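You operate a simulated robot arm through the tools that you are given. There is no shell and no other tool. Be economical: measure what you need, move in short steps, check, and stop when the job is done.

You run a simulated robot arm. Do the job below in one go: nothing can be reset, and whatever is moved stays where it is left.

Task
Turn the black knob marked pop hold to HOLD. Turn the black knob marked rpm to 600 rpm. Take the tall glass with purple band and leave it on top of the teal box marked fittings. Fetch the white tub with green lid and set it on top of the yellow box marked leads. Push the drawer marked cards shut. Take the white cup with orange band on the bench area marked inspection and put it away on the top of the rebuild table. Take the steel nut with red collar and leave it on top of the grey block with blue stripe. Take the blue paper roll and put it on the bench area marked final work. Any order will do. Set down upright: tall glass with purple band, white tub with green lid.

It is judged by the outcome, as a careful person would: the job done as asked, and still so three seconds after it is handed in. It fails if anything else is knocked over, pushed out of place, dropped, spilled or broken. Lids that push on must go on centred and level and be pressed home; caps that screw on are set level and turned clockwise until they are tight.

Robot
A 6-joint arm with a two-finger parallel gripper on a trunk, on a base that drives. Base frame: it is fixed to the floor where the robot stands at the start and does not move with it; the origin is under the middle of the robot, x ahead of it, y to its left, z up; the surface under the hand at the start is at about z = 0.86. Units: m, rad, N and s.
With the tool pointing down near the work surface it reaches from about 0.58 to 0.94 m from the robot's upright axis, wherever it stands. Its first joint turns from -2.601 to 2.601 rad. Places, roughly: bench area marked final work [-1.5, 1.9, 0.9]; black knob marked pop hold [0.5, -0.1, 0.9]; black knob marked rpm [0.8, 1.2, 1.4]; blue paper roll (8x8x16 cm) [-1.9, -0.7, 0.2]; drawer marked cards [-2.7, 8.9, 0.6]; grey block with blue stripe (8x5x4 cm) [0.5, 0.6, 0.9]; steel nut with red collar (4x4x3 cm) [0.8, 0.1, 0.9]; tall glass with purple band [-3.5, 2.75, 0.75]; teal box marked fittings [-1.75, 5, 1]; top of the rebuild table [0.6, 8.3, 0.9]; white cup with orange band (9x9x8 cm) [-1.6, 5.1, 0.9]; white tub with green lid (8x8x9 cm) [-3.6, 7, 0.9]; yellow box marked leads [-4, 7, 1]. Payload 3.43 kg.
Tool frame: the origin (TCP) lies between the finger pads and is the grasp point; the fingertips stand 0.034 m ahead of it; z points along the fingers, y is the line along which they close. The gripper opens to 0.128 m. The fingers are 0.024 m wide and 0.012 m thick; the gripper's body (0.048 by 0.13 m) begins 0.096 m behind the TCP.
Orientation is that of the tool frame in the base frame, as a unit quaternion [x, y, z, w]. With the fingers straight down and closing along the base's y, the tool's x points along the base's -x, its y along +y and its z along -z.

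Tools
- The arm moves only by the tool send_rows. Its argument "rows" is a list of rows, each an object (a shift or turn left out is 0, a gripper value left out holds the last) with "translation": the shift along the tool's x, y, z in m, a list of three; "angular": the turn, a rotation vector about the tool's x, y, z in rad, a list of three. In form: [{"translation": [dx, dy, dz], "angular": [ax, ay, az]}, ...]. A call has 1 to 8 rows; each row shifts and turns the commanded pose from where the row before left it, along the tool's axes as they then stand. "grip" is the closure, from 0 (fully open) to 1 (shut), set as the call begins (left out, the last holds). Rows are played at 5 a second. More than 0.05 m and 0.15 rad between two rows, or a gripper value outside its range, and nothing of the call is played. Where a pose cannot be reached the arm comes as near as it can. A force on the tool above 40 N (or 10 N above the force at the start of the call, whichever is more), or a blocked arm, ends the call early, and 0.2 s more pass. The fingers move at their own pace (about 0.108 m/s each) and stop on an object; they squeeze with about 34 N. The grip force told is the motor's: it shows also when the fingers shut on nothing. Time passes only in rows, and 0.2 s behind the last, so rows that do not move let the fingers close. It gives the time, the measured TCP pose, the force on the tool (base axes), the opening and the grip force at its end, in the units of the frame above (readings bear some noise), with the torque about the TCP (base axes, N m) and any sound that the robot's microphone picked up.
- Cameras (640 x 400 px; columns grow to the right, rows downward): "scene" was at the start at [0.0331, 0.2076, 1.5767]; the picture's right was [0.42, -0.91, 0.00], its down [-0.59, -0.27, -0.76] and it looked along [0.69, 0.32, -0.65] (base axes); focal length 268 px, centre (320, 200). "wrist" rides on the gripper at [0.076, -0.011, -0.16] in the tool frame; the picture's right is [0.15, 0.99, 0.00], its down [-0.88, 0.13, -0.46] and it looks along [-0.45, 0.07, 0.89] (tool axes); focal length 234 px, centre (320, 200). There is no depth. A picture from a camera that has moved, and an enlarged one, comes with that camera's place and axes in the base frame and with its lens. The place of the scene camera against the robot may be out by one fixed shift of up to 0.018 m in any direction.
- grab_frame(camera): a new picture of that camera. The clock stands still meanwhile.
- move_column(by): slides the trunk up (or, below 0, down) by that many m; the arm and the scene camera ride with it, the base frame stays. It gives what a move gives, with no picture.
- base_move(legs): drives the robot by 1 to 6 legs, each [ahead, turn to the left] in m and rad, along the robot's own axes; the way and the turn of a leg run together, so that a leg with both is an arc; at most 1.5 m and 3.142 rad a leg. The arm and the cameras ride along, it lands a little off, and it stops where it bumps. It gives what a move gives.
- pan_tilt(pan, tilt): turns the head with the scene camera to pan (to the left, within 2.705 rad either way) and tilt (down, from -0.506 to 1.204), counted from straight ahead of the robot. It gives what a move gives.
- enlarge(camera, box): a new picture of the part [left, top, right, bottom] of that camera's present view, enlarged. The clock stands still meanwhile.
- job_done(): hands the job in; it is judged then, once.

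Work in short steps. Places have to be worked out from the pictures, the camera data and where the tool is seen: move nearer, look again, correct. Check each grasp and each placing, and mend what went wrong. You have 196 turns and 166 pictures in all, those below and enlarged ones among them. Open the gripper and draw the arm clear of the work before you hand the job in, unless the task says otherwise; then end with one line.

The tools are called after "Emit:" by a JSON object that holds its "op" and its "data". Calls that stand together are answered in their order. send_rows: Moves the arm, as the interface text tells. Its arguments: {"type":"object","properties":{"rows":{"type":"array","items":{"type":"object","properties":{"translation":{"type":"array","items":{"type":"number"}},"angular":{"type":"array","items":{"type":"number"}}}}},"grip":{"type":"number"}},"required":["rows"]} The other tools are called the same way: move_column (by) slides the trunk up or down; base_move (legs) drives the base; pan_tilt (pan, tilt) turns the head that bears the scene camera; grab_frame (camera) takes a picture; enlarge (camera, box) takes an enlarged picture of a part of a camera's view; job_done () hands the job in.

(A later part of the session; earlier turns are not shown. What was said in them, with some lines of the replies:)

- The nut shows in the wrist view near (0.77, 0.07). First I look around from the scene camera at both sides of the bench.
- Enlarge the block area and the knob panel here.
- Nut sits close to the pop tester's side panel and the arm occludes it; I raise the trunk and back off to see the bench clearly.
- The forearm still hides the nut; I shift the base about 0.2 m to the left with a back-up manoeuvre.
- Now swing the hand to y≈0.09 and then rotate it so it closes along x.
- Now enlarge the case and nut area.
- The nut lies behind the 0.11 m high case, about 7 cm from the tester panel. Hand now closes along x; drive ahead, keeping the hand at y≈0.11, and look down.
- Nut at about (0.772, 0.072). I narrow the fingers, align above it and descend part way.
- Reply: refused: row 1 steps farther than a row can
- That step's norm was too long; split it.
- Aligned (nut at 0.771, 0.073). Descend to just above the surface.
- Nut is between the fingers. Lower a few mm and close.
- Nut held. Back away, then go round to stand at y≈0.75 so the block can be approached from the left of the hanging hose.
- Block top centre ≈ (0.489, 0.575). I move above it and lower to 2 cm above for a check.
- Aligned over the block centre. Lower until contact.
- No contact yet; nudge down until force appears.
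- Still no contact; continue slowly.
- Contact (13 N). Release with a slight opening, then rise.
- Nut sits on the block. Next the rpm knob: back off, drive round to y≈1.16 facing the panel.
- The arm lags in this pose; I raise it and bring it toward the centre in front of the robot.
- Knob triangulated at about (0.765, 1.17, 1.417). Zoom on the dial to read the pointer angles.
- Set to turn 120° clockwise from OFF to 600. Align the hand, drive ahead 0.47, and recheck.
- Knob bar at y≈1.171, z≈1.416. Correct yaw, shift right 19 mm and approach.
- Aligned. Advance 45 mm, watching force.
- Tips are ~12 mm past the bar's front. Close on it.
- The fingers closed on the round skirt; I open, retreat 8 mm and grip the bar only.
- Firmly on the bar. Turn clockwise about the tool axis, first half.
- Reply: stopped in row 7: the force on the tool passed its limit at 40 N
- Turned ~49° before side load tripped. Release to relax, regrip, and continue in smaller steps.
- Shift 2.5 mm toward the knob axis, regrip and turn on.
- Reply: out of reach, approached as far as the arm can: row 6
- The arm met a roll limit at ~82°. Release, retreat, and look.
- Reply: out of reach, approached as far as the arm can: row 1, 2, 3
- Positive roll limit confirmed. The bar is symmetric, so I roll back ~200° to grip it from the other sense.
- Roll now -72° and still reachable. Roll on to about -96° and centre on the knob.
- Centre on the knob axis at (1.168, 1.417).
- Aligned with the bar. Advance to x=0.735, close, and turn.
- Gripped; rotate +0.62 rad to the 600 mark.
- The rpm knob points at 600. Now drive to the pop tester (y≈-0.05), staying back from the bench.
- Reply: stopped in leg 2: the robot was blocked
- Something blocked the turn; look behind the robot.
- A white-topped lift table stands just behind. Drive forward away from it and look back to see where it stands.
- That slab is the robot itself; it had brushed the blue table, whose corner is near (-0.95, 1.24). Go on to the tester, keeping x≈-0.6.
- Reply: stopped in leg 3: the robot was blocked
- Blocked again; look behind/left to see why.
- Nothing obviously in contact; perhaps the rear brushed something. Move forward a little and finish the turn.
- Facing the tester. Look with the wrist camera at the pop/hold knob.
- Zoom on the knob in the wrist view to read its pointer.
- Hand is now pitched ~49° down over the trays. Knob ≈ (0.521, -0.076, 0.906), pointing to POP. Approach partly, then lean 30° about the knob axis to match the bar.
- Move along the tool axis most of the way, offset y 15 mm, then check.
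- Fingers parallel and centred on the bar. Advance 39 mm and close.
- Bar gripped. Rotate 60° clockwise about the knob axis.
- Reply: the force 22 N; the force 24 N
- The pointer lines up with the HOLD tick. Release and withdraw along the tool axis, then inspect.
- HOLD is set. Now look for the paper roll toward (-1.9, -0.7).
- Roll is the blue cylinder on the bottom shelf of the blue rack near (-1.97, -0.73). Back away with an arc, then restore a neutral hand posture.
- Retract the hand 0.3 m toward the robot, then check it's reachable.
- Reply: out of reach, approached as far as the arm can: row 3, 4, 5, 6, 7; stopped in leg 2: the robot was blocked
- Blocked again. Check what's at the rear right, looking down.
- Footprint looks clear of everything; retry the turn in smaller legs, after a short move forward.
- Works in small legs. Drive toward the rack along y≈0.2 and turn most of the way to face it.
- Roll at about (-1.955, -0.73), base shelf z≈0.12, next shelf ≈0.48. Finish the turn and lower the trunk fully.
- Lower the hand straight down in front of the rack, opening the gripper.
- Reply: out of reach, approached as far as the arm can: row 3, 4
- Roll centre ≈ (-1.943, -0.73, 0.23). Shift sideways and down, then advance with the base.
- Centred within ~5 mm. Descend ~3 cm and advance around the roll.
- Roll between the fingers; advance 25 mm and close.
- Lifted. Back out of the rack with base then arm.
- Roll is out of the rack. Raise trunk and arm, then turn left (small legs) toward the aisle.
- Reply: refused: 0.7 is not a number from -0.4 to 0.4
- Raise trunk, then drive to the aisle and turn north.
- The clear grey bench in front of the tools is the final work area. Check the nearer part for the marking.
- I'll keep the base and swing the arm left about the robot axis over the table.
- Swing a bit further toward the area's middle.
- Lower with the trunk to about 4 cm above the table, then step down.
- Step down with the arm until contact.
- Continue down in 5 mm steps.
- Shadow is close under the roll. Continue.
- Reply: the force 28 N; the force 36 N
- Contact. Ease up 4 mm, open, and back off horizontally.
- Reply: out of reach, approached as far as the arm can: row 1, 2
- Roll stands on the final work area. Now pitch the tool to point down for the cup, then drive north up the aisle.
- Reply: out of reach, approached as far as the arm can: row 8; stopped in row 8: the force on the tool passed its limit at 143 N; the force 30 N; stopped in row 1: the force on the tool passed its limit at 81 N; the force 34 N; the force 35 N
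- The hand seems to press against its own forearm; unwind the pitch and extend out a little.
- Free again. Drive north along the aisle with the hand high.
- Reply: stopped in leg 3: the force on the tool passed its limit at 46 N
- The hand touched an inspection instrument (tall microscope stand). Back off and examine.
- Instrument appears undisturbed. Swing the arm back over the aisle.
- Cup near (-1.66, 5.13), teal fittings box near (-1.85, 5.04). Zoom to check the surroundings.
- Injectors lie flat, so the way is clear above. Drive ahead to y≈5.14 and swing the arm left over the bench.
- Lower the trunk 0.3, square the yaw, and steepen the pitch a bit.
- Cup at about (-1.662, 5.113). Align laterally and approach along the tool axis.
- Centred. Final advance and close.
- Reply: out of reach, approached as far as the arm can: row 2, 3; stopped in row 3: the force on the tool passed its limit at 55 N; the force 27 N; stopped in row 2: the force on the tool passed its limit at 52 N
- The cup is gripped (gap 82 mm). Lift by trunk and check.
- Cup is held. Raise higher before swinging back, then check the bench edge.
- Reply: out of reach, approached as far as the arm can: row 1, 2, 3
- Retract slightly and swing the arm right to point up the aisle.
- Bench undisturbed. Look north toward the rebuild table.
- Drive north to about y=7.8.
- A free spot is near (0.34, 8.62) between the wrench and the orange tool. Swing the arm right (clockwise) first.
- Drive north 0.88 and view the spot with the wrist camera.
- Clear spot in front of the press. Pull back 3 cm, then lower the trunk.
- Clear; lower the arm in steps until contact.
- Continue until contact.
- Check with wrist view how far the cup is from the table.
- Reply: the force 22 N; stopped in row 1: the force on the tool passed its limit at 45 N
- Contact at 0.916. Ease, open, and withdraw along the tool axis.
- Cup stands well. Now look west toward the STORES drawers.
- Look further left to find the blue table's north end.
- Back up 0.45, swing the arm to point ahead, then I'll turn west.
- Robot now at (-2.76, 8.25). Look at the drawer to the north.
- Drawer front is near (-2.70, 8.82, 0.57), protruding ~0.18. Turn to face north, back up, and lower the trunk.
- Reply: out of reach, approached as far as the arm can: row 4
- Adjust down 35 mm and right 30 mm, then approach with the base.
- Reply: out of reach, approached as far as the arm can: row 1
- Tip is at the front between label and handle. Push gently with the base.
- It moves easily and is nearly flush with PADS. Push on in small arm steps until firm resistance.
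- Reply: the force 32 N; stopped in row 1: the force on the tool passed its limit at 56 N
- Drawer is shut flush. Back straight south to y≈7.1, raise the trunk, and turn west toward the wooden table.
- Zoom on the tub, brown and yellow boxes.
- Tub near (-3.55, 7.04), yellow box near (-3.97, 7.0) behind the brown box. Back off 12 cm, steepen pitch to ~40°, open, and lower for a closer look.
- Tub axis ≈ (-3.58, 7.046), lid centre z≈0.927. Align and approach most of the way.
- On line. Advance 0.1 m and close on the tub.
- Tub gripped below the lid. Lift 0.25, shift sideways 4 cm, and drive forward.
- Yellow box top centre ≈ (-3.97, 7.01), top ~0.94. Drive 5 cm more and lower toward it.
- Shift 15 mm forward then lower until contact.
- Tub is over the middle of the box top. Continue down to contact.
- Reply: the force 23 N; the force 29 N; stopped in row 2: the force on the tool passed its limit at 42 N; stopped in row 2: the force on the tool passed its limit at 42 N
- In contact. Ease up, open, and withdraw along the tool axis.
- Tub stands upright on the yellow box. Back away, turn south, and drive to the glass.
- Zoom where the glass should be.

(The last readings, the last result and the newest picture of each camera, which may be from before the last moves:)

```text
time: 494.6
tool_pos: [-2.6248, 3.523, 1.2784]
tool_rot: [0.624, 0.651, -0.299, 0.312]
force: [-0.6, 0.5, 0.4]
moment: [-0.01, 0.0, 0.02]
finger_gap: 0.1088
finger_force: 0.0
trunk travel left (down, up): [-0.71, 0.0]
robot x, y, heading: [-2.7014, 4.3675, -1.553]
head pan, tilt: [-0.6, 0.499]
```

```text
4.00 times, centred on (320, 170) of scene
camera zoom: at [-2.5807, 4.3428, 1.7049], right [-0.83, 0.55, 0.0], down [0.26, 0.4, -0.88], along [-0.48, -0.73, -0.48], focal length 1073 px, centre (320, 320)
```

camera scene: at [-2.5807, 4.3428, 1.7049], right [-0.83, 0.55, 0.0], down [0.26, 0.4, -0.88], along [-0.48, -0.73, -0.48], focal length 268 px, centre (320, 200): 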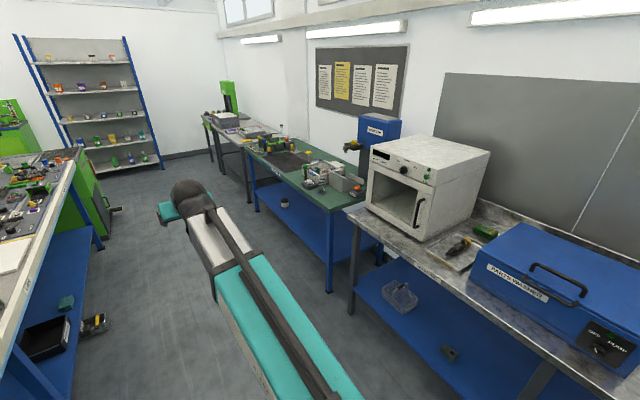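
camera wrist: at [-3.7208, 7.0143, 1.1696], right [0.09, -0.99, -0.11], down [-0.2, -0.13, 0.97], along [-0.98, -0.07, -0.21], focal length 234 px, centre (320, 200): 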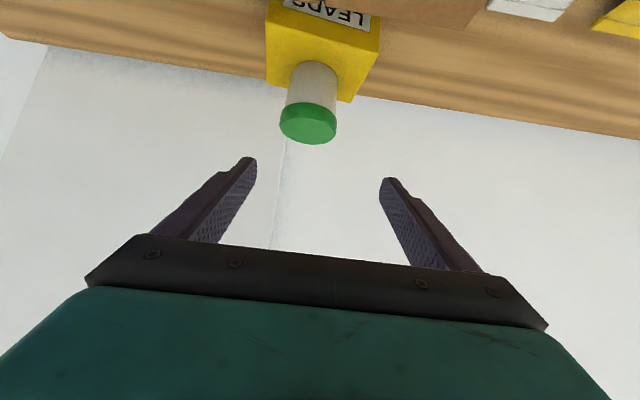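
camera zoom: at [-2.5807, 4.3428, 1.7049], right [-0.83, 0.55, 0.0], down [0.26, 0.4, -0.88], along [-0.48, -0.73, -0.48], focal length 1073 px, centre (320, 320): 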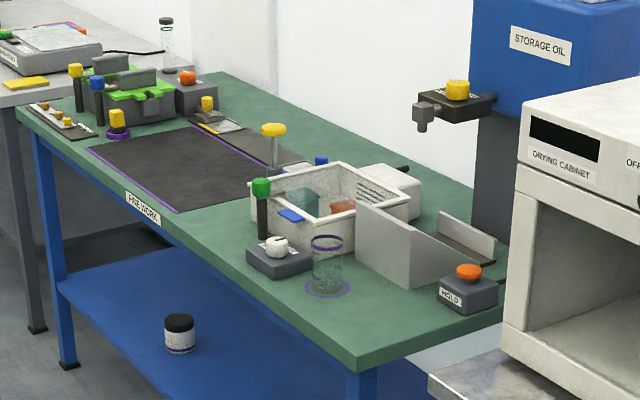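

The glass with a purple rim stands near the front edge of the green-topped table. Drive south 1.45 m and turn west.

Emit:
{"op": "base_move", "data": {"legs": [[1.45, 0], [0, -0.55], [0, -0.55], [0, -0.48]]}}

Emit:
{"op": "pan_tilt", "data": {"pan": 0.35, "tilt": 0.7}}

Emit:
{"op": "grab_frame", "data": {"camera": "scene"}}

Emit:
{"op": "grab_frame", "data": {"camera": "wrist"}}

```text
time: 508.8
tool_pos: [-3.4795, 2.794, 1.2766]
tool_rot: [0.901, 0.037, -0.432, 0.019]
force: [-2.0, 0.5, 0.1]
moment: [-0.05, -0.04, 0.03]
finger_gap: 0.1087
finger_force: 0.1
trunk travel left (down, up): [-0.71, 0.0]
robot x, y, heading: [-2.642, 2.9313, -3.075]
head pan, tilt: [-0.6, 0.499]
```

```text
time: 510.0
tool_pos: [-3.4804, 2.7928, 1.278]
tool_rot: [0.901, 0.037, -0.431, 0.018]
force: [0.4, 0.0, 0.9]
moment: [-0.02, 0.01, -0.01]
finger_gap: 0.1088
finger_force: 0.0
trunk travel left (down, up): [-0.71, 0.0]
robot x, y, heading: [-2.6393, 2.9367, -3.079]
head pan, tilt: [0.351, 0.7]
```

```text
33 pictures are left
camera scene: at [-2.6626, 2.7388, 1.6871], right [-0.4, 0.92, 0.0], down [0.59, 0.26, -0.77], along [-0.7, -0.31, -0.64], focal length 268 px, centre (320, 200)
```

scene: 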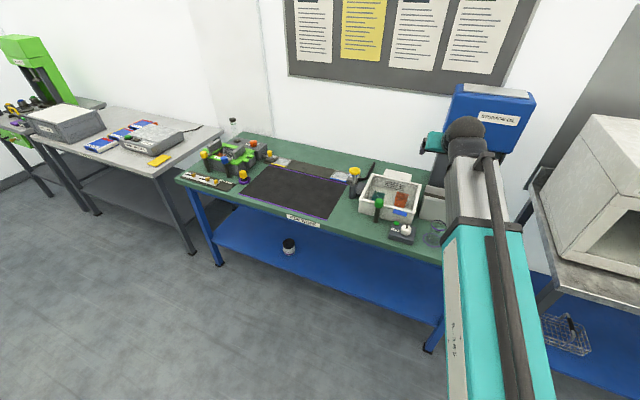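

```text
32 pictures are left
camera wrist: at [-3.3091, 2.8185, 1.3191], right [0.17, -0.98, -0.11], down [-0.18, -0.14, 0.97], along [-0.97, -0.15, -0.21], focal length 234 px, centre (320, 200)
```

wrist: 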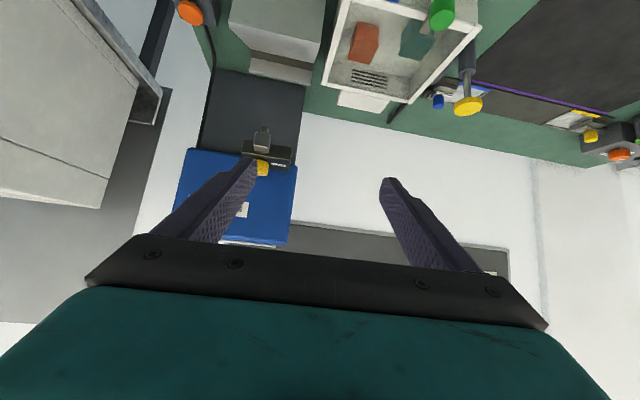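

Glass base triangulates to about (-3.556, 2.88, 0.81). Back off 0.22 to bring it in the wrist view.

Emit:
{"op": "base_move", "data": {"legs": [[-0.22, 0]]}}

Emit:
{"op": "send_rows", "data": {"rows": [{"translation": [0, -0.045, 0]}, {"translation": [0, -0.045, 0]}]}}

Emit:
{"op": "move_column", "data": {"by": -0.15}}

Emit:
{"op": "grab_frame", "data": {"camera": "wrist"}}

Emit:
{"op": "grab_frame", "data": {"camera": "scene"}}

```text
time: 511.9
tool_pos: [-3.2559, 2.8106, 1.2795]
tool_rot: [0.901, 0.034, -0.432, 0.018]
force: [0.5, 0.0, -0.2]
moment: [0.0, 0.01, 0.01]
finger_gap: 0.1088
finger_force: 0.0
trunk travel left (down, up): [-0.71, 0.0]
robot x, y, heading: [-2.4217, 2.9466, -3.082]
head pan, tilt: [0.351, 0.7]
```

```text
time: 512.5
tool_pos: [-3.2644, 2.9026, 1.2781]
tool_rot: [0.901, 0.033, -0.432, 0.016]
force: [0.2, 0.4, -1.3]
moment: [-0.01, 0.03, 0.03]
finger_gap: 0.1088
finger_force: 0.1
trunk travel left (down, up): [-0.71, 0.0]
robot x, y, heading: [-2.4195, 2.9524, -3.083]
head pan, tilt: [0.351, 0.7]
```

```text
time: 514.2
tool_pos: [-3.2633, 2.9013, 1.1272]
tool_rot: [0.901, 0.033, -0.432, 0.016]
force: [-0.5, -0.4, 0.4]
moment: [0.0, 0.02, 0.02]
finger_gap: 0.1087
finger_force: 0.1
trunk travel left (down, up): [-0.56, 0.15]
robot x, y, heading: [-2.4183, 2.9494, -3.085]
head pan, tilt: [0.351, 0.7]
```

```text
31 pictures are left
camera wrist: at [-3.0934, 2.9266, 1.1689], right [0.17, -0.98, -0.11], down [-0.19, -0.14, 0.97], along [-0.97, -0.14, -0.21], focal length 234 px, centre (320, 200)
```

wrist: 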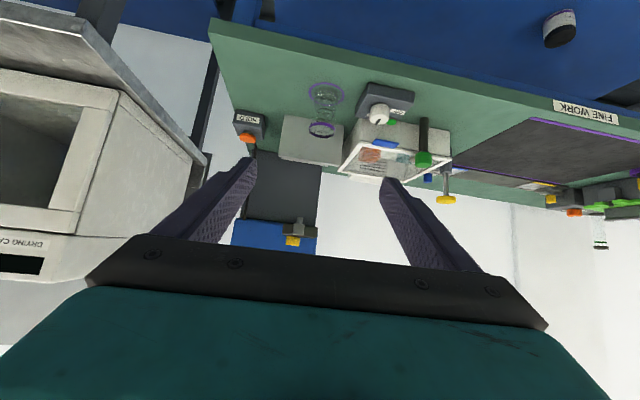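

```text
30 pictures are left
camera scene: at [-2.4414, 2.7531, 1.5372], right [-0.39, 0.92, 0.0], down [0.59, 0.25, -0.77], along [-0.7, -0.3, -0.64], focal length 268 px, centre (320, 200)
```

scene: 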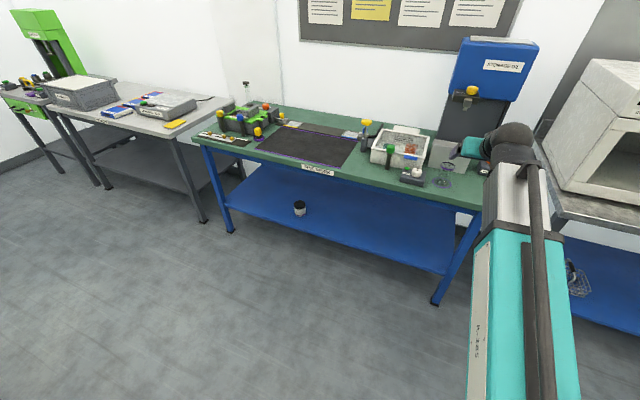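

Glass ≈ (-3.538, 2.878), z 0.83–0.92, with a block ~6.5 cm to one side; narrow the opening to 85 mm. Drive in 0.22, then position for an approach along the tool axis.

Emit:
{"op": "base_move", "data": {"legs": [[0.22, 0]]}}

Emit:
{"op": "send_rows", "data": {"rows": [{"translation": [0.04, 0.002, 0]}, {"translation": [0.04, 0.002, 0]}, {"translation": [0.04, 0.002, 0]}, {"translation": [0.034, 0.001, 0]}, {"translation": [0, 0, 0.04]}], "grip": 0.336}}

Emit:
{"op": "grab_frame", "data": {"camera": "wrist"}}

```text
time: 516.1
tool_pos: [-3.4882, 2.8903, 1.1265]
tool_rot: [0.901, 0.034, -0.432, 0.017]
force: [0.1, -0.4, 0.2]
moment: [0.0, 0.0, 0.02]
finger_gap: 0.1088
finger_force: 0.1
trunk travel left (down, up): [-0.56, 0.15]
robot x, y, heading: [-2.6436, 2.9397, -3.09]
head pan, tilt: [0.351, 0.7]
```

```text
time: 517.3
tool_pos: [-3.4317, 2.8877, 0.9821]
tool_rot: [0.901, 0.033, -0.433, 0.017]
force: [0.3, -0.8, 0.4]
moment: [0.02, 0.01, 0.03]
finger_gap: 0.0848
finger_force: 0.2
out of reach, approached as far as the arm can: row 4
trunk travel left (down, up): [-0.56, 0.15]
robot x, y, heading: [-2.6436, 2.9406, -3.088]
head pan, tilt: [0.351, 0.7]
```

```text
29 pictures are left
camera wrist: at [-3.2618, 2.9123, 1.0237], right [0.17, -0.98, -0.11], down [-0.19, -0.14, 0.97], along [-0.97, -0.14, -0.21], focal length 234 px, centre (320, 200)
```

wrist: 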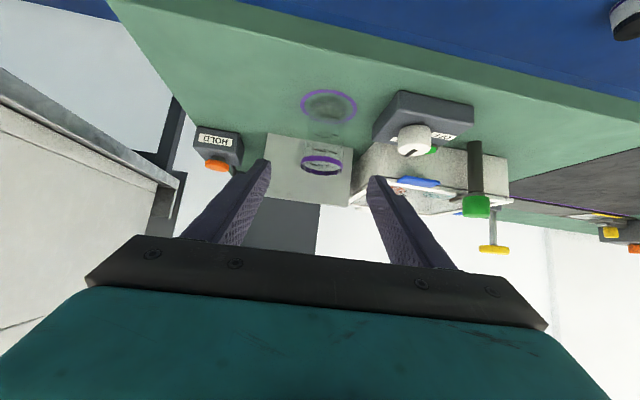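

Bring the opening to 75 mm, align, and advance.

Emit:
{"op": "send_rows", "data": {"rows": [{"translation": [0.004, 0.005, 0]}, {"translation": [0, 0, 0.045]}, {"translation": [0, 0, 0.04]}], "grip": 0.414}}

Emit:
{"op": "grab_frame", "data": {"camera": "wrist"}}

```text
time: 518.1
tool_pos: [-3.4942, 2.8797, 0.9277]
tool_rot: [0.902, 0.033, -0.431, 0.016]
force: [-1.2, -0.4, -0.1]
moment: [0.01, -0.03, 0.0]
finger_gap: 0.0751
finger_force: 0.0
trunk travel left (down, up): [-0.56, 0.15]
robot x, y, heading: [-2.6436, 2.9367, -3.088]
head pan, tilt: [0.351, 0.7]
```

```text
28 pictures are left
camera wrist: at [-3.3234, 2.9041, 0.9691], right [0.17, -0.98, -0.11], down [-0.19, -0.14, 0.97], along [-0.97, -0.14, -0.21], focal length 234 px, centre (320, 200)
```

wrist: 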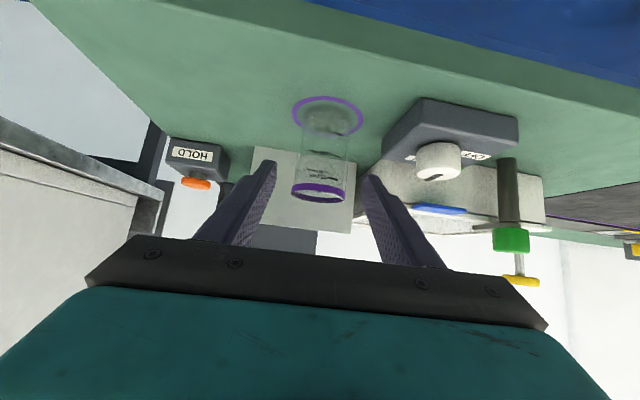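

Advance 65 mm and close.

Emit:
{"op": "send_rows", "data": {"rows": [{"translation": [0, 0.001, 0.035]}, {"translation": [0, 0, 0.03]}]}}

Emit:
{"op": "send_rows", "data": {"rows": [{}, {}, {}], "grip": 1.0}}

Emit:
{"op": "grab_frame", "data": {"camera": "wrist"}}

```text
time: 518.7
tool_pos: [-3.5441, 2.8745, 0.8871]
tool_rot: [0.901, 0.034, -0.432, 0.017]
force: [0.7, -1.2, -0.3]
moment: [-0.04, 0.04, 0.02]
finger_gap: 0.0748
finger_force: 0.1
trunk travel left (down, up): [-0.56, 0.15]
robot x, y, heading: [-2.6428, 2.935, -3.082]
head pan, tilt: [0.351, 0.7]
```

```text
time: 519.5
tool_pos: [-3.5432, 2.8741, 0.8874]
tool_rot: [0.901, 0.033, -0.433, 0.016]
force: [-0.1, -0.1, 3.3]
moment: [0.01, 0.13, -0.01]
finger_gap: 0.0558
finger_force: 33.8
trunk travel left (down, up): [-0.56, 0.15]
robot x, y, heading: [-2.6477, 2.9388, -3.085]
head pan, tilt: [0.351, 0.7]
```

```text
27 pictures are left
camera wrist: at [-3.373, 2.8989, 0.9294], right [0.17, -0.98, -0.11], down [-0.19, -0.14, 0.97], along [-0.97, -0.14, -0.21], focal length 234 px, centre (320, 200)
```

wrist: 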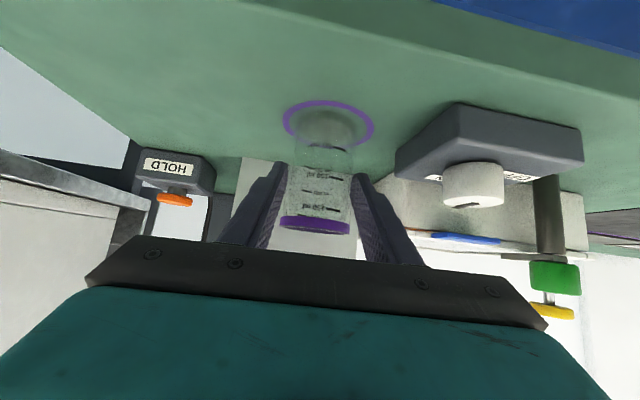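

Glass gripped. Lift with the trunk, back off, then raise the arm high before turning.

Emit:
{"op": "move_column", "data": {"by": 0.15}}

Emit:
{"op": "base_move", "data": {"legs": [[-0.15, 0]]}}

Emit:
{"op": "send_rows", "data": {"rows": [{"translation": [-0.0245, 0, -0.038]}, {"translation": [-0.0245, 0, -0.038]}, {"translation": [-0.0245, 0, -0.038]}, {"translation": [-0.0245, 0, -0.038]}, {"translation": [-0.0245, 0, -0.038]}, {"translation": [-0.0245, 0, -0.038]}, {"translation": [-0.0245, 0, -0.038]}]}}

Emit:
{"op": "grab_frame", "data": {"camera": "wrist"}}

Emit:
{"op": "pan_tilt", "data": {"pan": -0.7, "tilt": 0.4}}

Emit:
{"op": "grab_frame", "data": {"camera": "scene"}}

```text
time: 521.2
tool_pos: [-3.5438, 2.874, 1.0379]
tool_rot: [0.901, 0.033, -0.432, 0.017]
force: [-0.7, -0.1, -0.4]
moment: [0.04, -0.03, -0.02]
finger_gap: 0.0559
finger_force: 34.6
trunk travel left (down, up): [-0.71, 0.0]
robot x, y, heading: [-2.6441, 2.9375, -3.088]
head pan, tilt: [0.351, 0.7]
```

```text
time: 522.7
tool_pos: [-3.3901, 2.8812, 1.0391]
tool_rot: [0.901, 0.034, -0.432, 0.017]
force: [0.4, 0.1, -1.1]
moment: [0.01, -0.01, 0.03]
finger_gap: 0.0557
finger_force: 33.4
trunk travel left (down, up): [-0.71, 0.0]
robot x, y, heading: [-2.4923, 2.9487, -3.088]
head pan, tilt: [0.351, 0.7]
```

```text
time: 524.3
tool_pos: [-3.2956, 2.8868, 1.3351]
tool_rot: [0.901, 0.035, -0.431, 0.017]
force: [0.3, 1.0, -0.7]
moment: [-0.03, 0.0, 0.02]
finger_gap: 0.0558
finger_force: 34.6
trunk travel left (down, up): [-0.71, 0.0]
robot x, y, heading: [-2.4895, 2.9463, -3.088]
head pan, tilt: [0.351, 0.7]
```

```text
26 pictures are left
camera wrist: at [-3.125, 2.912, 1.3765], right [0.17, -0.98, -0.11], down [-0.19, -0.14, 0.97], along [-0.97, -0.14, -0.21], focal length 234 px, centre (320, 200)
```

wrist: 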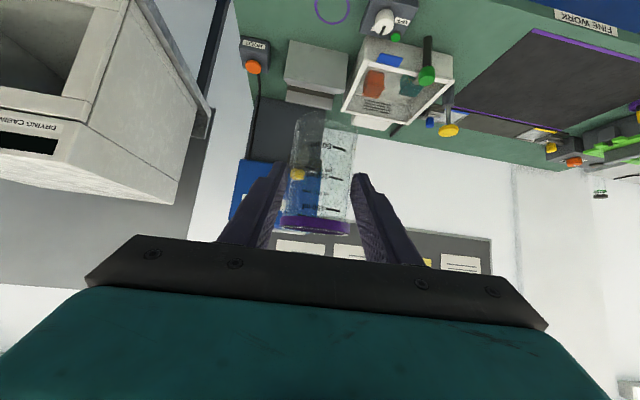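

```text
time: 525.6
tool_pos: [-3.296, 2.8868, 1.3353]
tool_rot: [0.901, 0.034, -0.432, 0.017]
force: [0.1, 0.1, -1.1]
moment: [0.0, -0.02, 0.0]
finger_gap: 0.0555
finger_force: 33.7
trunk travel left (down, up): [-0.71, 0.0]
robot x, y, heading: [-2.492, 2.9469, -3.082]
head pan, tilt: [-0.7, 0.4]
```

```text
25 pictures are left
camera scene: at [-2.5091, 2.8383, 1.714], right [0.6, 0.8, 0.0], down [0.31, -0.23, -0.92], along [-0.74, 0.55, -0.39], focal length 268 px, centre (320, 200)
```

scene: 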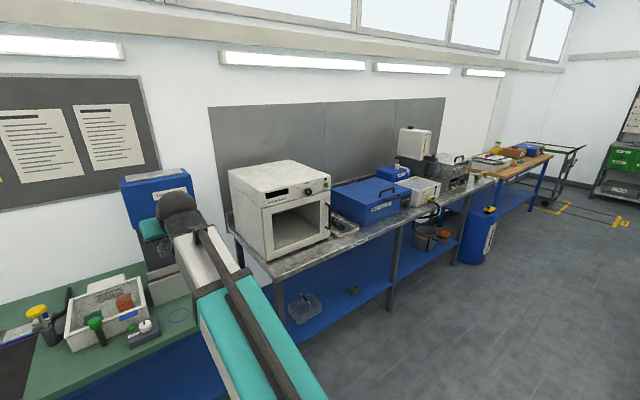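

The oven is beyond the sweep. Turn right to face north and drive to y≈5.0.

Emit:
{"op": "base_move", "data": {"legs": [[0, -0.55], [0, -0.55], [0, -0.42]]}}

```text
time: 531.7
tool_pos: [-2.5811, 3.7449, 1.3353]
tool_rot: [0.673, -0.6, -0.323, -0.287]
force: [0.0, 0.0, -0.6]
moment: [0.02, -0.04, 0.01]
finger_gap: 0.0558
finger_force: 33.8
trunk travel left (down, up): [-0.71, 0.0]
robot x, y, heading: [-2.4566, 2.9451, 1.666]
head pan, tilt: [-0.7, 0.4]
```

Drive north 2.05 m, then turn right to face east over the bench.

Emit:
{"op": "base_move", "data": {"legs": [[1.05, 0], [1.0, 0], [0, -0.5], [0, -0.5], [0, -0.62]]}}

Emit:
{"op": "grab_frame", "data": {"camera": "wrist"}}

Emit:
{"op": "pan_tilt", "data": {"pan": 0.0, "tilt": 0.65}}

Emit:
{"op": "grab_frame", "data": {"camera": "scene"}}

```text
time: 549.4
tool_pos: [-1.876, 5.1094, 1.3344]
tool_rot: [-0.05, 0.901, 0.025, 0.431]
force: [0.9, -0.7, -0.4]
moment: [-0.01, 0.02, -0.02]
finger_gap: 0.0552
finger_force: 34.1
trunk travel left (down, up): [-0.71, 0.0]
robot x, y, heading: [-2.6721, 4.9533, 0.094]
head pan, tilt: [-0.7, 0.4]
```

```text
24 pictures are left
camera wrist: at [-2.0451, 5.0794, 1.3756], right [-0.2, 0.97, -0.11], down [0.18, 0.15, 0.97], along [0.96, 0.17, -0.21], focal length 234 px, centre (320, 200)
```

wrist: 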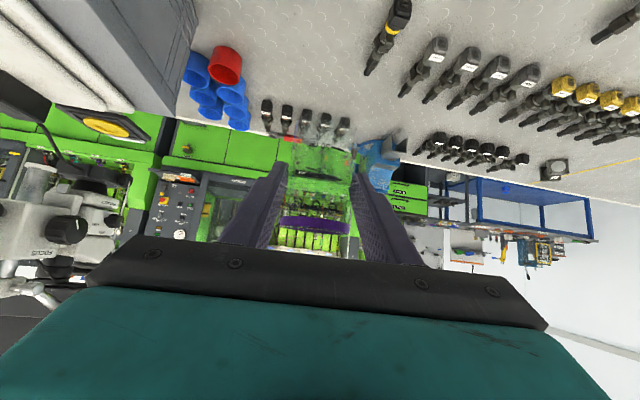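

```text
time: 550.5
tool_pos: [-1.8757, 5.1096, 1.3354]
tool_rot: [-0.049, 0.901, 0.024, 0.431]
force: [0.0, 1.3, -0.8]
moment: [0.03, 0.0, 0.0]
finger_gap: 0.0554
finger_force: 34.2
trunk travel left (down, up): [-0.71, 0.0]
robot x, y, heading: [-2.676, 4.9532, 0.094]
head pan, tilt: [0.0, 0.649]
```

```text
23 pictures are left
camera scene: at [-2.6458, 5.1298, 1.6916], right [0.09, -1.0, 0.0], down [-0.6, -0.06, -0.8], along [0.79, 0.07, -0.6], focal length 268 px, centre (320, 200)
```

scene: 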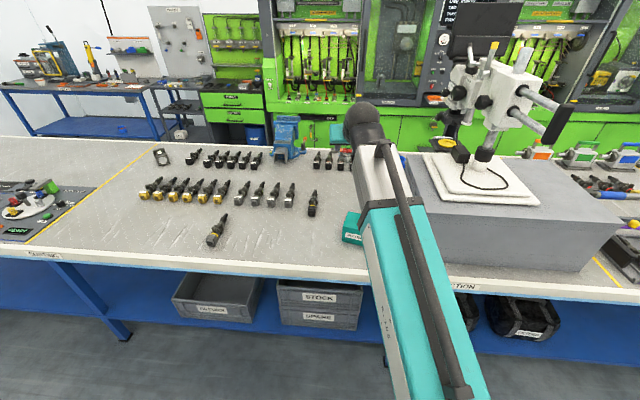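

Back off 0.2 m to see the teal box with the wrist camera.

Emit:
{"op": "base_move", "data": {"legs": [[-0.22, 0]]}}

Emit:
{"op": "move_column", "data": {"by": -0.12}}

Emit:
{"op": "grab_frame", "data": {"camera": "wrist"}}

Emit:
{"op": "grab_frame", "data": {"camera": "scene"}}

```text
time: 552.3
tool_pos: [-2.1028, 5.0883, 1.3355]
tool_rot: [-0.049, 0.9, 0.024, 0.433]
force: [-0.6, 1.2, -0.2]
moment: [-0.01, 0.01, -0.01]
finger_gap: 0.055
finger_force: 34.1
trunk travel left (down, up): [-0.71, 0.0]
robot x, y, heading: [-2.9, 4.9306, 0.096]
head pan, tilt: [0.0, 0.649]
```

```text
time: 553.8
tool_pos: [-2.1023, 5.0887, 1.215]
tool_rot: [-0.05, 0.9, 0.024, 0.431]
force: [0.1, 0.4, -0.6]
moment: [-0.01, 0.09, 0.01]
finger_gap: 0.0551
finger_force: 33.9
trunk travel left (down, up): [-0.59, 0.12]
robot x, y, heading: [-2.8984, 4.9325, 0.094]
head pan, tilt: [0.0, 0.649]
```

```text
22 pictures are left
camera wrist: at [-2.2719, 5.0592, 1.2561], right [-0.2, 0.97, -0.11], down [0.18, 0.15, 0.97], along [0.96, 0.17, -0.21], focal length 234 px, centre (320, 200)
```

wrist: 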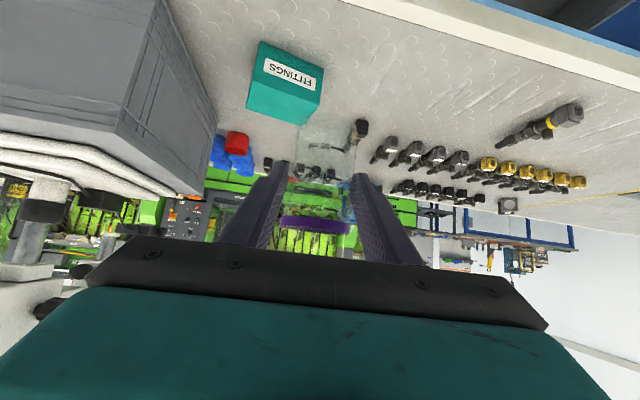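

```text
21 pictures are left
camera scene: at [-2.8717, 5.109, 1.5716], right [0.1, -1.0, 0.0], down [-0.6, -0.06, -0.8], along [0.79, 0.08, -0.6], focal length 268 px, centre (320, 200)
```

scene: 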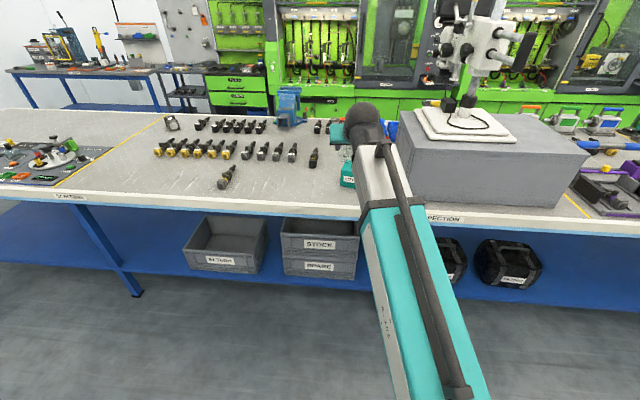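

Box top centre triangulates to (-1.834, 5.039, 0.975). Shift right 7.5 cm and drive 0.26 forward above it.

Emit:
{"op": "send_rows", "data": {"rows": [{"translation": [0, -0.04, 0]}, {"translation": [0, -0.035, 0]}]}}

Emit:
{"op": "base_move", "data": {"legs": [[0.24, 0]]}}

Emit:
{"op": "move_column", "data": {"by": -0.1}}

Emit:
{"op": "grab_frame", "data": {"camera": "wrist"}}

```text
time: 554.4
tool_pos: [-2.0932, 5.0149, 1.2131]
tool_rot: [-0.05, 0.9, 0.024, 0.432]
force: [0.7, 0.6, -1.5]
moment: [-0.03, 0.02, 0.02]
finger_gap: 0.0553
finger_force: 34.3
trunk travel left (down, up): [-0.59, 0.12]
robot x, y, heading: [-2.8987, 4.9321, 0.097]
head pan, tilt: [0.0, 0.649]
```

```text
time: 556.4
tool_pos: [-1.8538, 5.0389, 1.2147]
tool_rot: [-0.05, 0.9, 0.025, 0.431]
force: [1.4, -0.4, -0.9]
moment: [0.02, 0.07, -0.05]
finger_gap: 0.0555
finger_force: 33.9
trunk travel left (down, up): [-0.59, 0.12]
robot x, y, heading: [-2.6589, 4.9513, 0.093]
head pan, tilt: [0.0, 0.649]
```

```text
time: 557.7
tool_pos: [-1.8541, 5.0396, 1.113]
tool_rot: [-0.051, 0.901, 0.025, 0.431]
force: [0.0, -0.8, -0.7]
moment: [0.02, 0.02, -0.02]
finger_gap: 0.0551
finger_force: 34.1
trunk travel left (down, up): [-0.49, 0.22]
robot x, y, heading: [-2.6596, 4.9537, 0.097]
head pan, tilt: [0.0, 0.649]
```

```text
20 pictures are left
camera wrist: at [-2.0235, 5.0088, 1.1542], right [-0.2, 0.97, -0.11], down [0.18, 0.15, 0.97], along [0.96, 0.18, -0.21], focal length 234 px, centre (320, 200)
```

wrist: 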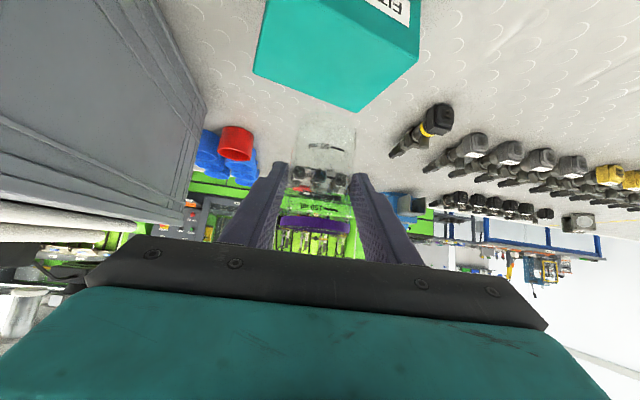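

Fine centring: forward 26 mm, right 6 mm, then lower 6 cm.

Emit:
{"op": "send_rows", "data": {"rows": [{"translation": [-0.0163, -0.009, 0.0201]}, {"translation": [0.0234, 0, 0.0188]}, {"translation": [0.0234, 0, 0.0188]}]}}

Emit:
{"op": "grab_frame", "data": {"camera": "wrist"}}

```text
time: 558.5
tool_pos: [-1.8244, 5.0327, 1.0542]
tool_rot: [-0.05, 0.9, 0.025, 0.432]
force: [-0.1, 0.9, -2.1]
moment: [0.0, 0.02, -0.03]
finger_gap: 0.0554
finger_force: 34.2
trunk travel left (down, up): [-0.49, 0.22]
robot x, y, heading: [-2.6582, 4.9563, 0.092]
head pan, tilt: [0.0, 0.649]
```

```text
19 pictures are left
camera wrist: at [-1.9954, 5.0035, 1.0952], right [-0.2, 0.97, -0.11], down [0.18, 0.15, 0.97], along [0.96, 0.18, -0.21], focal length 234 px, centre (320, 200)
```

wrist: 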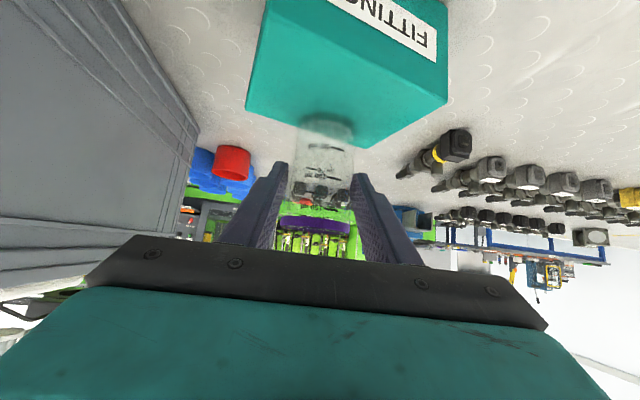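

Well centred. Step down to contact.

Emit:
{"op": "send_rows", "data": {"rows": [{"translation": [0.0062, 0, 0.005]}, {"translation": [0.0039, 0, 0.0031]}]}}

Emit:
{"op": "send_rows", "data": {"rows": [{"translation": [0.0031, 0, 0.0025]}]}}

Emit:
{"op": "send_rows", "data": {"rows": [{"translation": [0.0031, 0, 0.0025]}]}}

Emit:
{"op": "send_rows", "data": {"rows": [{"translation": [0.0031, 0, 0.0025]}]}}

```text
time: 559.1
tool_pos: [-1.8276, 5.0319, 1.0461]
tool_rot: [-0.049, 0.897, 0.025, 0.438]
force: [2.2, 2.9, 32.2]
moment: [0.39, -0.87, 0.02]
finger_gap: 0.0554
finger_force: 33.5
trunk travel left (down, up): [-0.49, 0.22]
robot x, y, heading: [-2.6539, 4.9548, 0.095]
head pan, tilt: [0.0, 0.649]
```

```text
time: 559.5
tool_pos: [-1.8284, 5.0321, 1.0407]
tool_rot: [-0.05, 0.898, 0.025, 0.437]
force: [1.2, 2.4, 30.0]
moment: [0.12, -0.84, -0.04]
finger_gap: 0.0551
finger_force: 34.1
trunk travel left (down, up): [-0.49, 0.22]
robot x, y, heading: [-2.6593, 4.9568, 0.099]
head pan, tilt: [0.0, 0.649]
```

```text
time: 559.9
tool_pos: [-1.8284, 5.0332, 1.0365]
tool_rot: [-0.05, 0.898, 0.025, 0.436]
force: [1.1, 1.6, 32.6]
moment: [0.08, -0.87, -0.09]
finger_gap: 0.0551
finger_force: 34.3
trunk travel left (down, up): [-0.49, 0.22]
robot x, y, heading: [-2.6569, 4.9532, 0.094]
head pan, tilt: [0.0, 0.649]
```

```text
time: 560.3
tool_pos: [-1.8277, 5.0326, 1.0308]
tool_rot: [-0.05, 0.899, 0.025, 0.435]
force: [-3.9, 0.9, 30.0]
moment: [0.13, -0.77, -0.11]
finger_gap: 0.0553
finger_force: 33.6
trunk travel left (down, up): [-0.49, 0.22]
robot x, y, heading: [-2.6562, 4.9558, 0.095]
head pan, tilt: [0.0, 0.649]
```

In contact; the glass is sliding slightly in the grip. Stop, ease off, and look before releasing.

Emit:
{"op": "send_rows", "data": {"rows": [{"translation": [-0.0023, 0, -0.0019]}, {}]}}

Emit:
{"op": "grab_frame", "data": {"camera": "wrist"}}

```text
time: 560.9
tool_pos: [-1.8272, 5.032, 1.0315]
tool_rot: [-0.05, 0.901, 0.025, 0.431]
force: [-1.8, 3.4, 12.6]
moment: [0.44, -0.49, 0.17]
finger_gap: 0.0551
finger_force: 34.0
trunk travel left (down, up): [-0.49, 0.22]
robot x, y, heading: [-2.6619, 4.9566, 0.096]
head pan, tilt: [0.0, 0.649]
```

```text
18 pictures are left
camera wrist: at [-1.9971, 5.0026, 1.0725], right [-0.2, 0.97, -0.11], down [0.18, 0.15, 0.97], along [0.96, 0.18, -0.21], focal length 234 px, centre (320, 200)
```

wrist: 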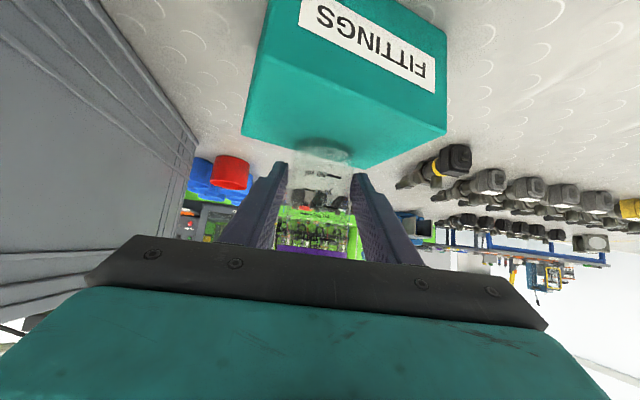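

The base looks ~1–1.5 cm too near the far edge; lift slightly, shift back 13 mm, and lower again.

Emit:
{"op": "send_rows", "data": {"rows": [{"translation": [-0.0039, 0, -0.0031]}, {"translation": [0.0081, 0.0014, -0.01]}, {"translation": [0.0016, 0, 0.0012]}]}}

Emit:
{"op": "enlarge", "data": {"camera": "wrist", "box": [220, 60, 460, 210]}}

```text
time: 561.7
tool_pos: [-1.8415, 5.0326, 1.0327]
tool_rot: [-0.05, 0.9, 0.025, 0.431]
force: [0.0, 0.3, -0.3]
moment: [0.01, 0.03, 0.01]
finger_gap: 0.0552
finger_force: 33.4
trunk travel left (down, up): [-0.49, 0.22]
robot x, y, heading: [-2.6568, 4.9566, 0.091]
head pan, tilt: [0.0, 0.649]
```

```text
2.67 times, centred on (340, 135) of wrist
camera zoom: at [-2.0107, 5.0028, 1.0746], right [-0.2, 0.97, -0.11], down [0.18, 0.15, 0.97], along [0.96, 0.17, -0.21], focal length 624 px, centre (267, 373)
```

zoom: 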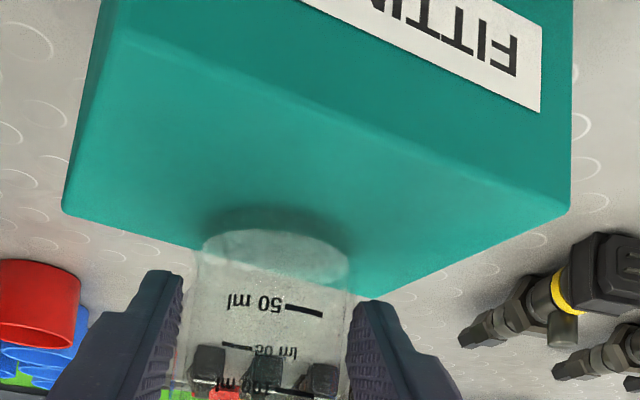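

The shadow shows the glass hovering slightly; it should move ~15 mm further back for good support. Lift a bit, shift, look.

Emit:
{"op": "send_rows", "data": {"rows": [{"translation": [-0.0039, 0, -0.0031]}, {"translation": [0.0094, 0.0017, -0.0116]}, {}]}}

Emit:
{"op": "enlarge", "data": {"camera": "wrist", "box": [220, 30, 460, 180]}}

```text
time: 562.5
tool_pos: [-1.8555, 5.034, 1.0394]
tool_rot: [-0.05, 0.901, 0.024, 0.431]
force: [0.3, 0.6, -1.2]
moment: [-0.02, 0.01, -0.02]
finger_gap: 0.055
finger_force: 34.0
trunk travel left (down, up): [-0.49, 0.22]
robot x, y, heading: [-2.6609, 4.9542, 0.091]
head pan, tilt: [0.0, 0.649]
```

```text
2.67 times, centred on (340, 105) of wrist
camera zoom: at [-2.0257, 5.0034, 1.0806], right [-0.2, 0.97, -0.11], down [0.18, 0.15, 0.97], along [0.96, 0.18, -0.21], focal length 624 px, centre (267, 453)
```

zoom: 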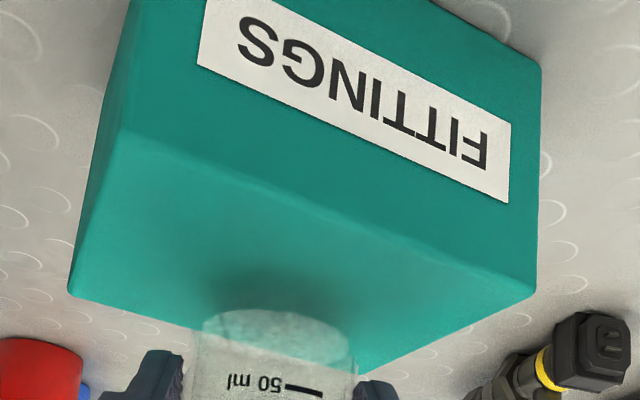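

The shadow is now centred on the box top. Lower in small steps, stopping at first contact.

Emit:
{"op": "send_rows", "data": {"rows": [{"translation": [0.0031, 0, 0.0025]}]}}

Emit:
{"op": "send_rows", "data": {"rows": [{"translation": [0.0023, 0, 0.0019]}]}}

Emit:
{"op": "send_rows", "data": {"rows": [{"translation": [0.0023, 0, 0.0019]}]}}

```text
time: 562.9
tool_pos: [-1.8561, 5.0327, 1.034]
tool_rot: [-0.05, 0.9, 0.025, 0.432]
force: [0.0, -0.4, -1.3]
moment: [-0.04, 0.07, 0.04]
finger_gap: 0.055
finger_force: 34.3
trunk travel left (down, up): [-0.49, 0.22]
robot x, y, heading: [-2.6572, 4.9547, 0.099]
head pan, tilt: [0.0, 0.649]
```

```text
time: 563.3
tool_pos: [-1.8542, 5.033, 1.0316]
tool_rot: [-0.049, 0.9, 0.024, 0.432]
force: [0.5, 0.8, -1.6]
moment: [0.0, 0.06, 0.03]
finger_gap: 0.055
finger_force: 34.5
trunk travel left (down, up): [-0.49, 0.22]
robot x, y, heading: [-2.6607, 4.9563, 0.098]
head pan, tilt: [0.0, 0.649]
```

```text
time: 563.7
tool_pos: [-1.8544, 5.0333, 1.0313]
tool_rot: [-0.05, 0.899, 0.025, 0.434]
force: [1.1, -0.9, 7.7]
moment: [-0.03, -0.53, -0.04]
finger_gap: 0.0551
finger_force: 33.6
trunk travel left (down, up): [-0.49, 0.22]
robot x, y, heading: [-2.6562, 4.9518, 0.099]
head pan, tilt: [0.0, 0.649]
```

First contact. Look before releasing.

Emit:
{"op": "enlarge", "data": {"camera": "wrist", "box": [220, 30, 460, 180]}}

```text
2.67 times, centred on (340, 105) of wrist
camera zoom: at [-2.0247, 5.0034, 1.0716], right [-0.2, 0.97, -0.11], down [0.18, 0.15, 0.97], along [0.96, 0.17, -0.2], focal length 624 px, centre (267, 453)
```

zoom: 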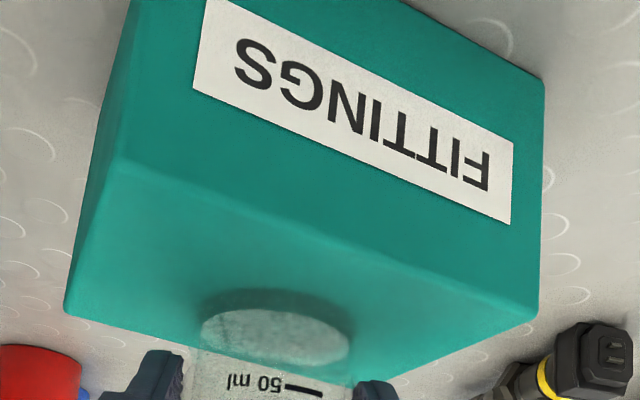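

The base is horizontal and touching but near the far edge; shift back a further 18 mm.

Emit:
{"op": "send_rows", "data": {"rows": [{"translation": [-0.0062, 0, -0.005]}, {"translation": [0.0112, 0.002, -0.0139]}, {"translation": [0.0039, 0, 0.0031]}, {}]}}

Emit:
{"op": "send_rows", "data": {"rows": [{"translation": [0.0023, 0, 0.0019]}]}}

Emit:
{"op": "enlarge", "data": {"camera": "wrist", "box": [220, 30, 460, 180]}}

```text
time: 564.7
tool_pos: [-1.8736, 5.0325, 1.032]
tool_rot: [-0.05, 0.901, 0.024, 0.431]
force: [0.1, -1.4, 1.5]
moment: [0.02, -0.16, 0.0]
finger_gap: 0.0554
finger_force: 33.8
trunk travel left (down, up): [-0.49, 0.22]
robot x, y, heading: [-2.6575, 4.9529, 0.095]
head pan, tilt: [0.0, 0.649]
```

```text
time: 565.1
tool_pos: [-1.8732, 5.0329, 1.0307]
tool_rot: [-0.049, 0.899, 0.024, 0.434]
force: [-0.2, -2.1, 12.7]
moment: [-0.12, -0.68, -0.11]
finger_gap: 0.0549
finger_force: 34.3
trunk travel left (down, up): [-0.49, 0.22]
robot x, y, heading: [-2.6588, 4.9533, 0.096]
head pan, tilt: [0.0, 0.649]
```

```text
2.67 times, centred on (340, 105) of wrist
camera zoom: at [-2.0431, 5.003, 1.0713], right [-0.2, 0.97, -0.11], down [0.17, 0.15, 0.97], along [0.96, 0.17, -0.2], focal length 624 px, centre (267, 453)
```

zoom: 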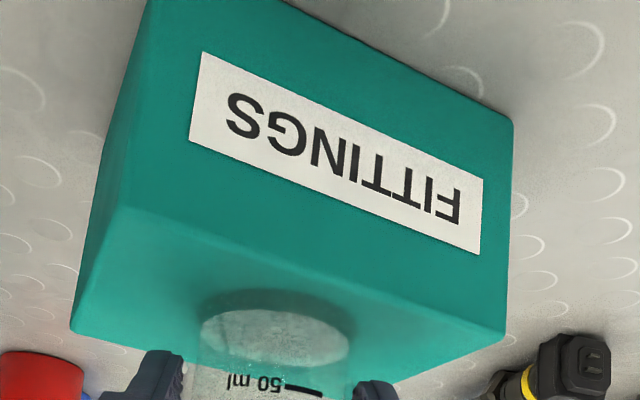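

Base is now centred on the box top. Ease 2 mm, release, and withdraw.

Emit:
{"op": "send_rows", "data": {"rows": [{"translation": [-0.0012, 0, -0.001]}]}}

Emit:
{"op": "send_rows", "data": {"rows": [{}, {}, {}], "grip": 0.3}}

Emit:
{"op": "send_rows", "data": {"rows": [{"translation": [0, 0, -0.03]}, {"translation": [0, 0, -0.04]}, {"translation": [0, 0, -0.04]}, {"translation": [-0.03, 0, -0.03]}, {"translation": [-0.03, 0, -0.03]}]}}

Emit:
{"op": "grab_frame", "data": {"camera": "wrist"}}

```text
time: 565.5
tool_pos: [-1.8725, 5.0335, 1.0305]
tool_rot: [-0.05, 0.9, 0.025, 0.433]
force: [4.9, -0.8, 12.9]
moment: [-0.07, -0.88, -0.08]
finger_gap: 0.0552
finger_force: 34.2
trunk travel left (down, up): [-0.49, 0.22]
robot x, y, heading: [-2.6595, 4.9514, 0.096]
head pan, tilt: [0.0, 0.649]
```

```text
time: 566.3
tool_pos: [-1.8728, 5.0331, 1.0292]
tool_rot: [-0.05, 0.9, 0.025, 0.431]
force: [0.4, 0.7, -0.5]
moment: [-0.03, 0.02, 0.0]
finger_gap: 0.0897
finger_force: 0.0
trunk travel left (down, up): [-0.49, 0.22]
robot x, y, heading: [-2.6614, 4.9524, 0.094]
head pan, tilt: [0.0, 0.649]
```

```text
time: 567.5
tool_pos: [-1.962, 5.0244, 1.185]
tool_rot: [-0.05, 0.9, 0.025, 0.432]
force: [-0.1, 0.4, -1.3]
moment: [0.01, 0.01, -0.01]
finger_gap: 0.0896
finger_force: 0.0
out of reach, approached as far as the arm can: row 3
trunk travel left (down, up): [-0.49, 0.22]
robot x, y, heading: [-2.6605, 4.9564, 0.09]
head pan, tilt: [0.0, 0.649]
```

```text
13 pictures are left
camera wrist: at [-2.1317, 4.9944, 1.2269], right [-0.2, 0.97, -0.11], down [0.18, 0.15, 0.97], along [0.96, 0.18, -0.21], focal length 234 px, centre (320, 200)
```

wrist: 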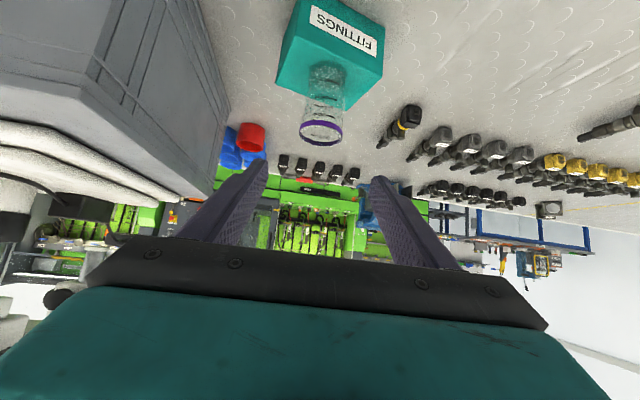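

The glass stands upright on the fittings box. Back the robot clear and take a last look.

Emit:
{"op": "base_move", "data": {"legs": [[-0.25, 0]]}}

Emit:
{"op": "grab_frame", "data": {"camera": "wrist"}}

Emit:
{"op": "grab_frame", "data": {"camera": "scene"}}

```text
time: 569.5
tool_pos: [-2.2124, 4.9993, 1.1864]
tool_rot: [-0.05, 0.9, 0.024, 0.432]
force: [0.1, -0.1, -0.5]
moment: [-0.01, -0.03, -0.03]
finger_gap: 0.0895
finger_force: 0.1
trunk travel left (down, up): [-0.49, 0.22]
robot x, y, heading: [-2.9072, 4.9293, 0.098]
head pan, tilt: [0.0, 0.649]
```

```text
12 pictures are left
camera wrist: at [-2.3834, 4.9702, 1.2265], right [-0.2, 0.97, -0.11], down [0.18, 0.15, 0.97], along [0.96, 0.18, -0.21], focal length 234 px, centre (320, 200)
```

wrist: 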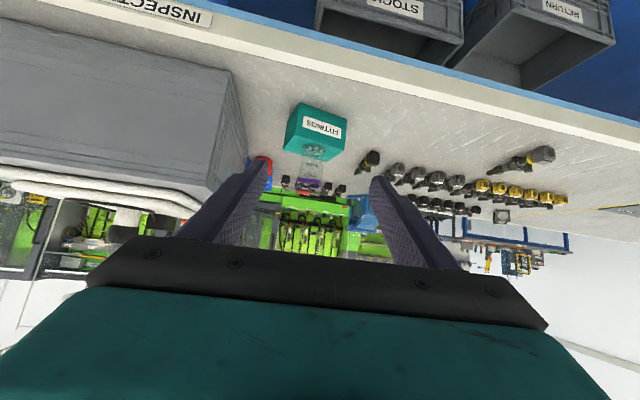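

```text
11 pictures are left
camera scene: at [-2.8843, 5.1077, 1.4715], right [0.1, -1.0, 0.0], down [-0.6, -0.06, -0.8], along [0.79, 0.08, -0.6], focal length 268 px, centre (320, 200)
```

scene: 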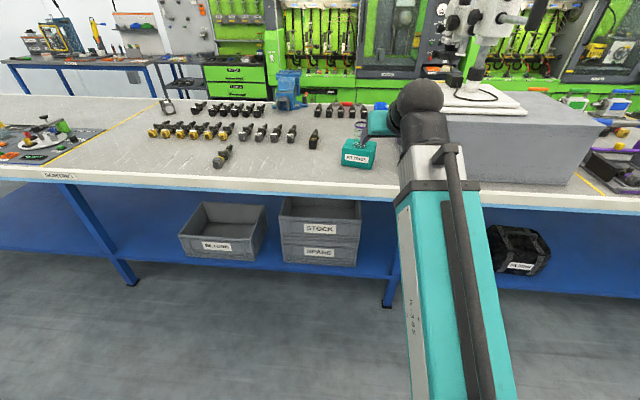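

All eight jobs are done, the gripper is open and the arm is clear, so I hand in.

Emit:
{"op": "job_done", "data": {}}

```text
The job is handed in.
```

I finished all eight tasks and handed the job in. The pop hold knob is on HOLD, the rpm knob is on 600 rpm, and the cards drawer is shut. The glass, tub, cup, nut and paper roll are all in their places, with the glass and tub standing upright. On the way, the hand bumped the microscope stand on the inspection bench (46 N); in the pictures it looked undisturbed.
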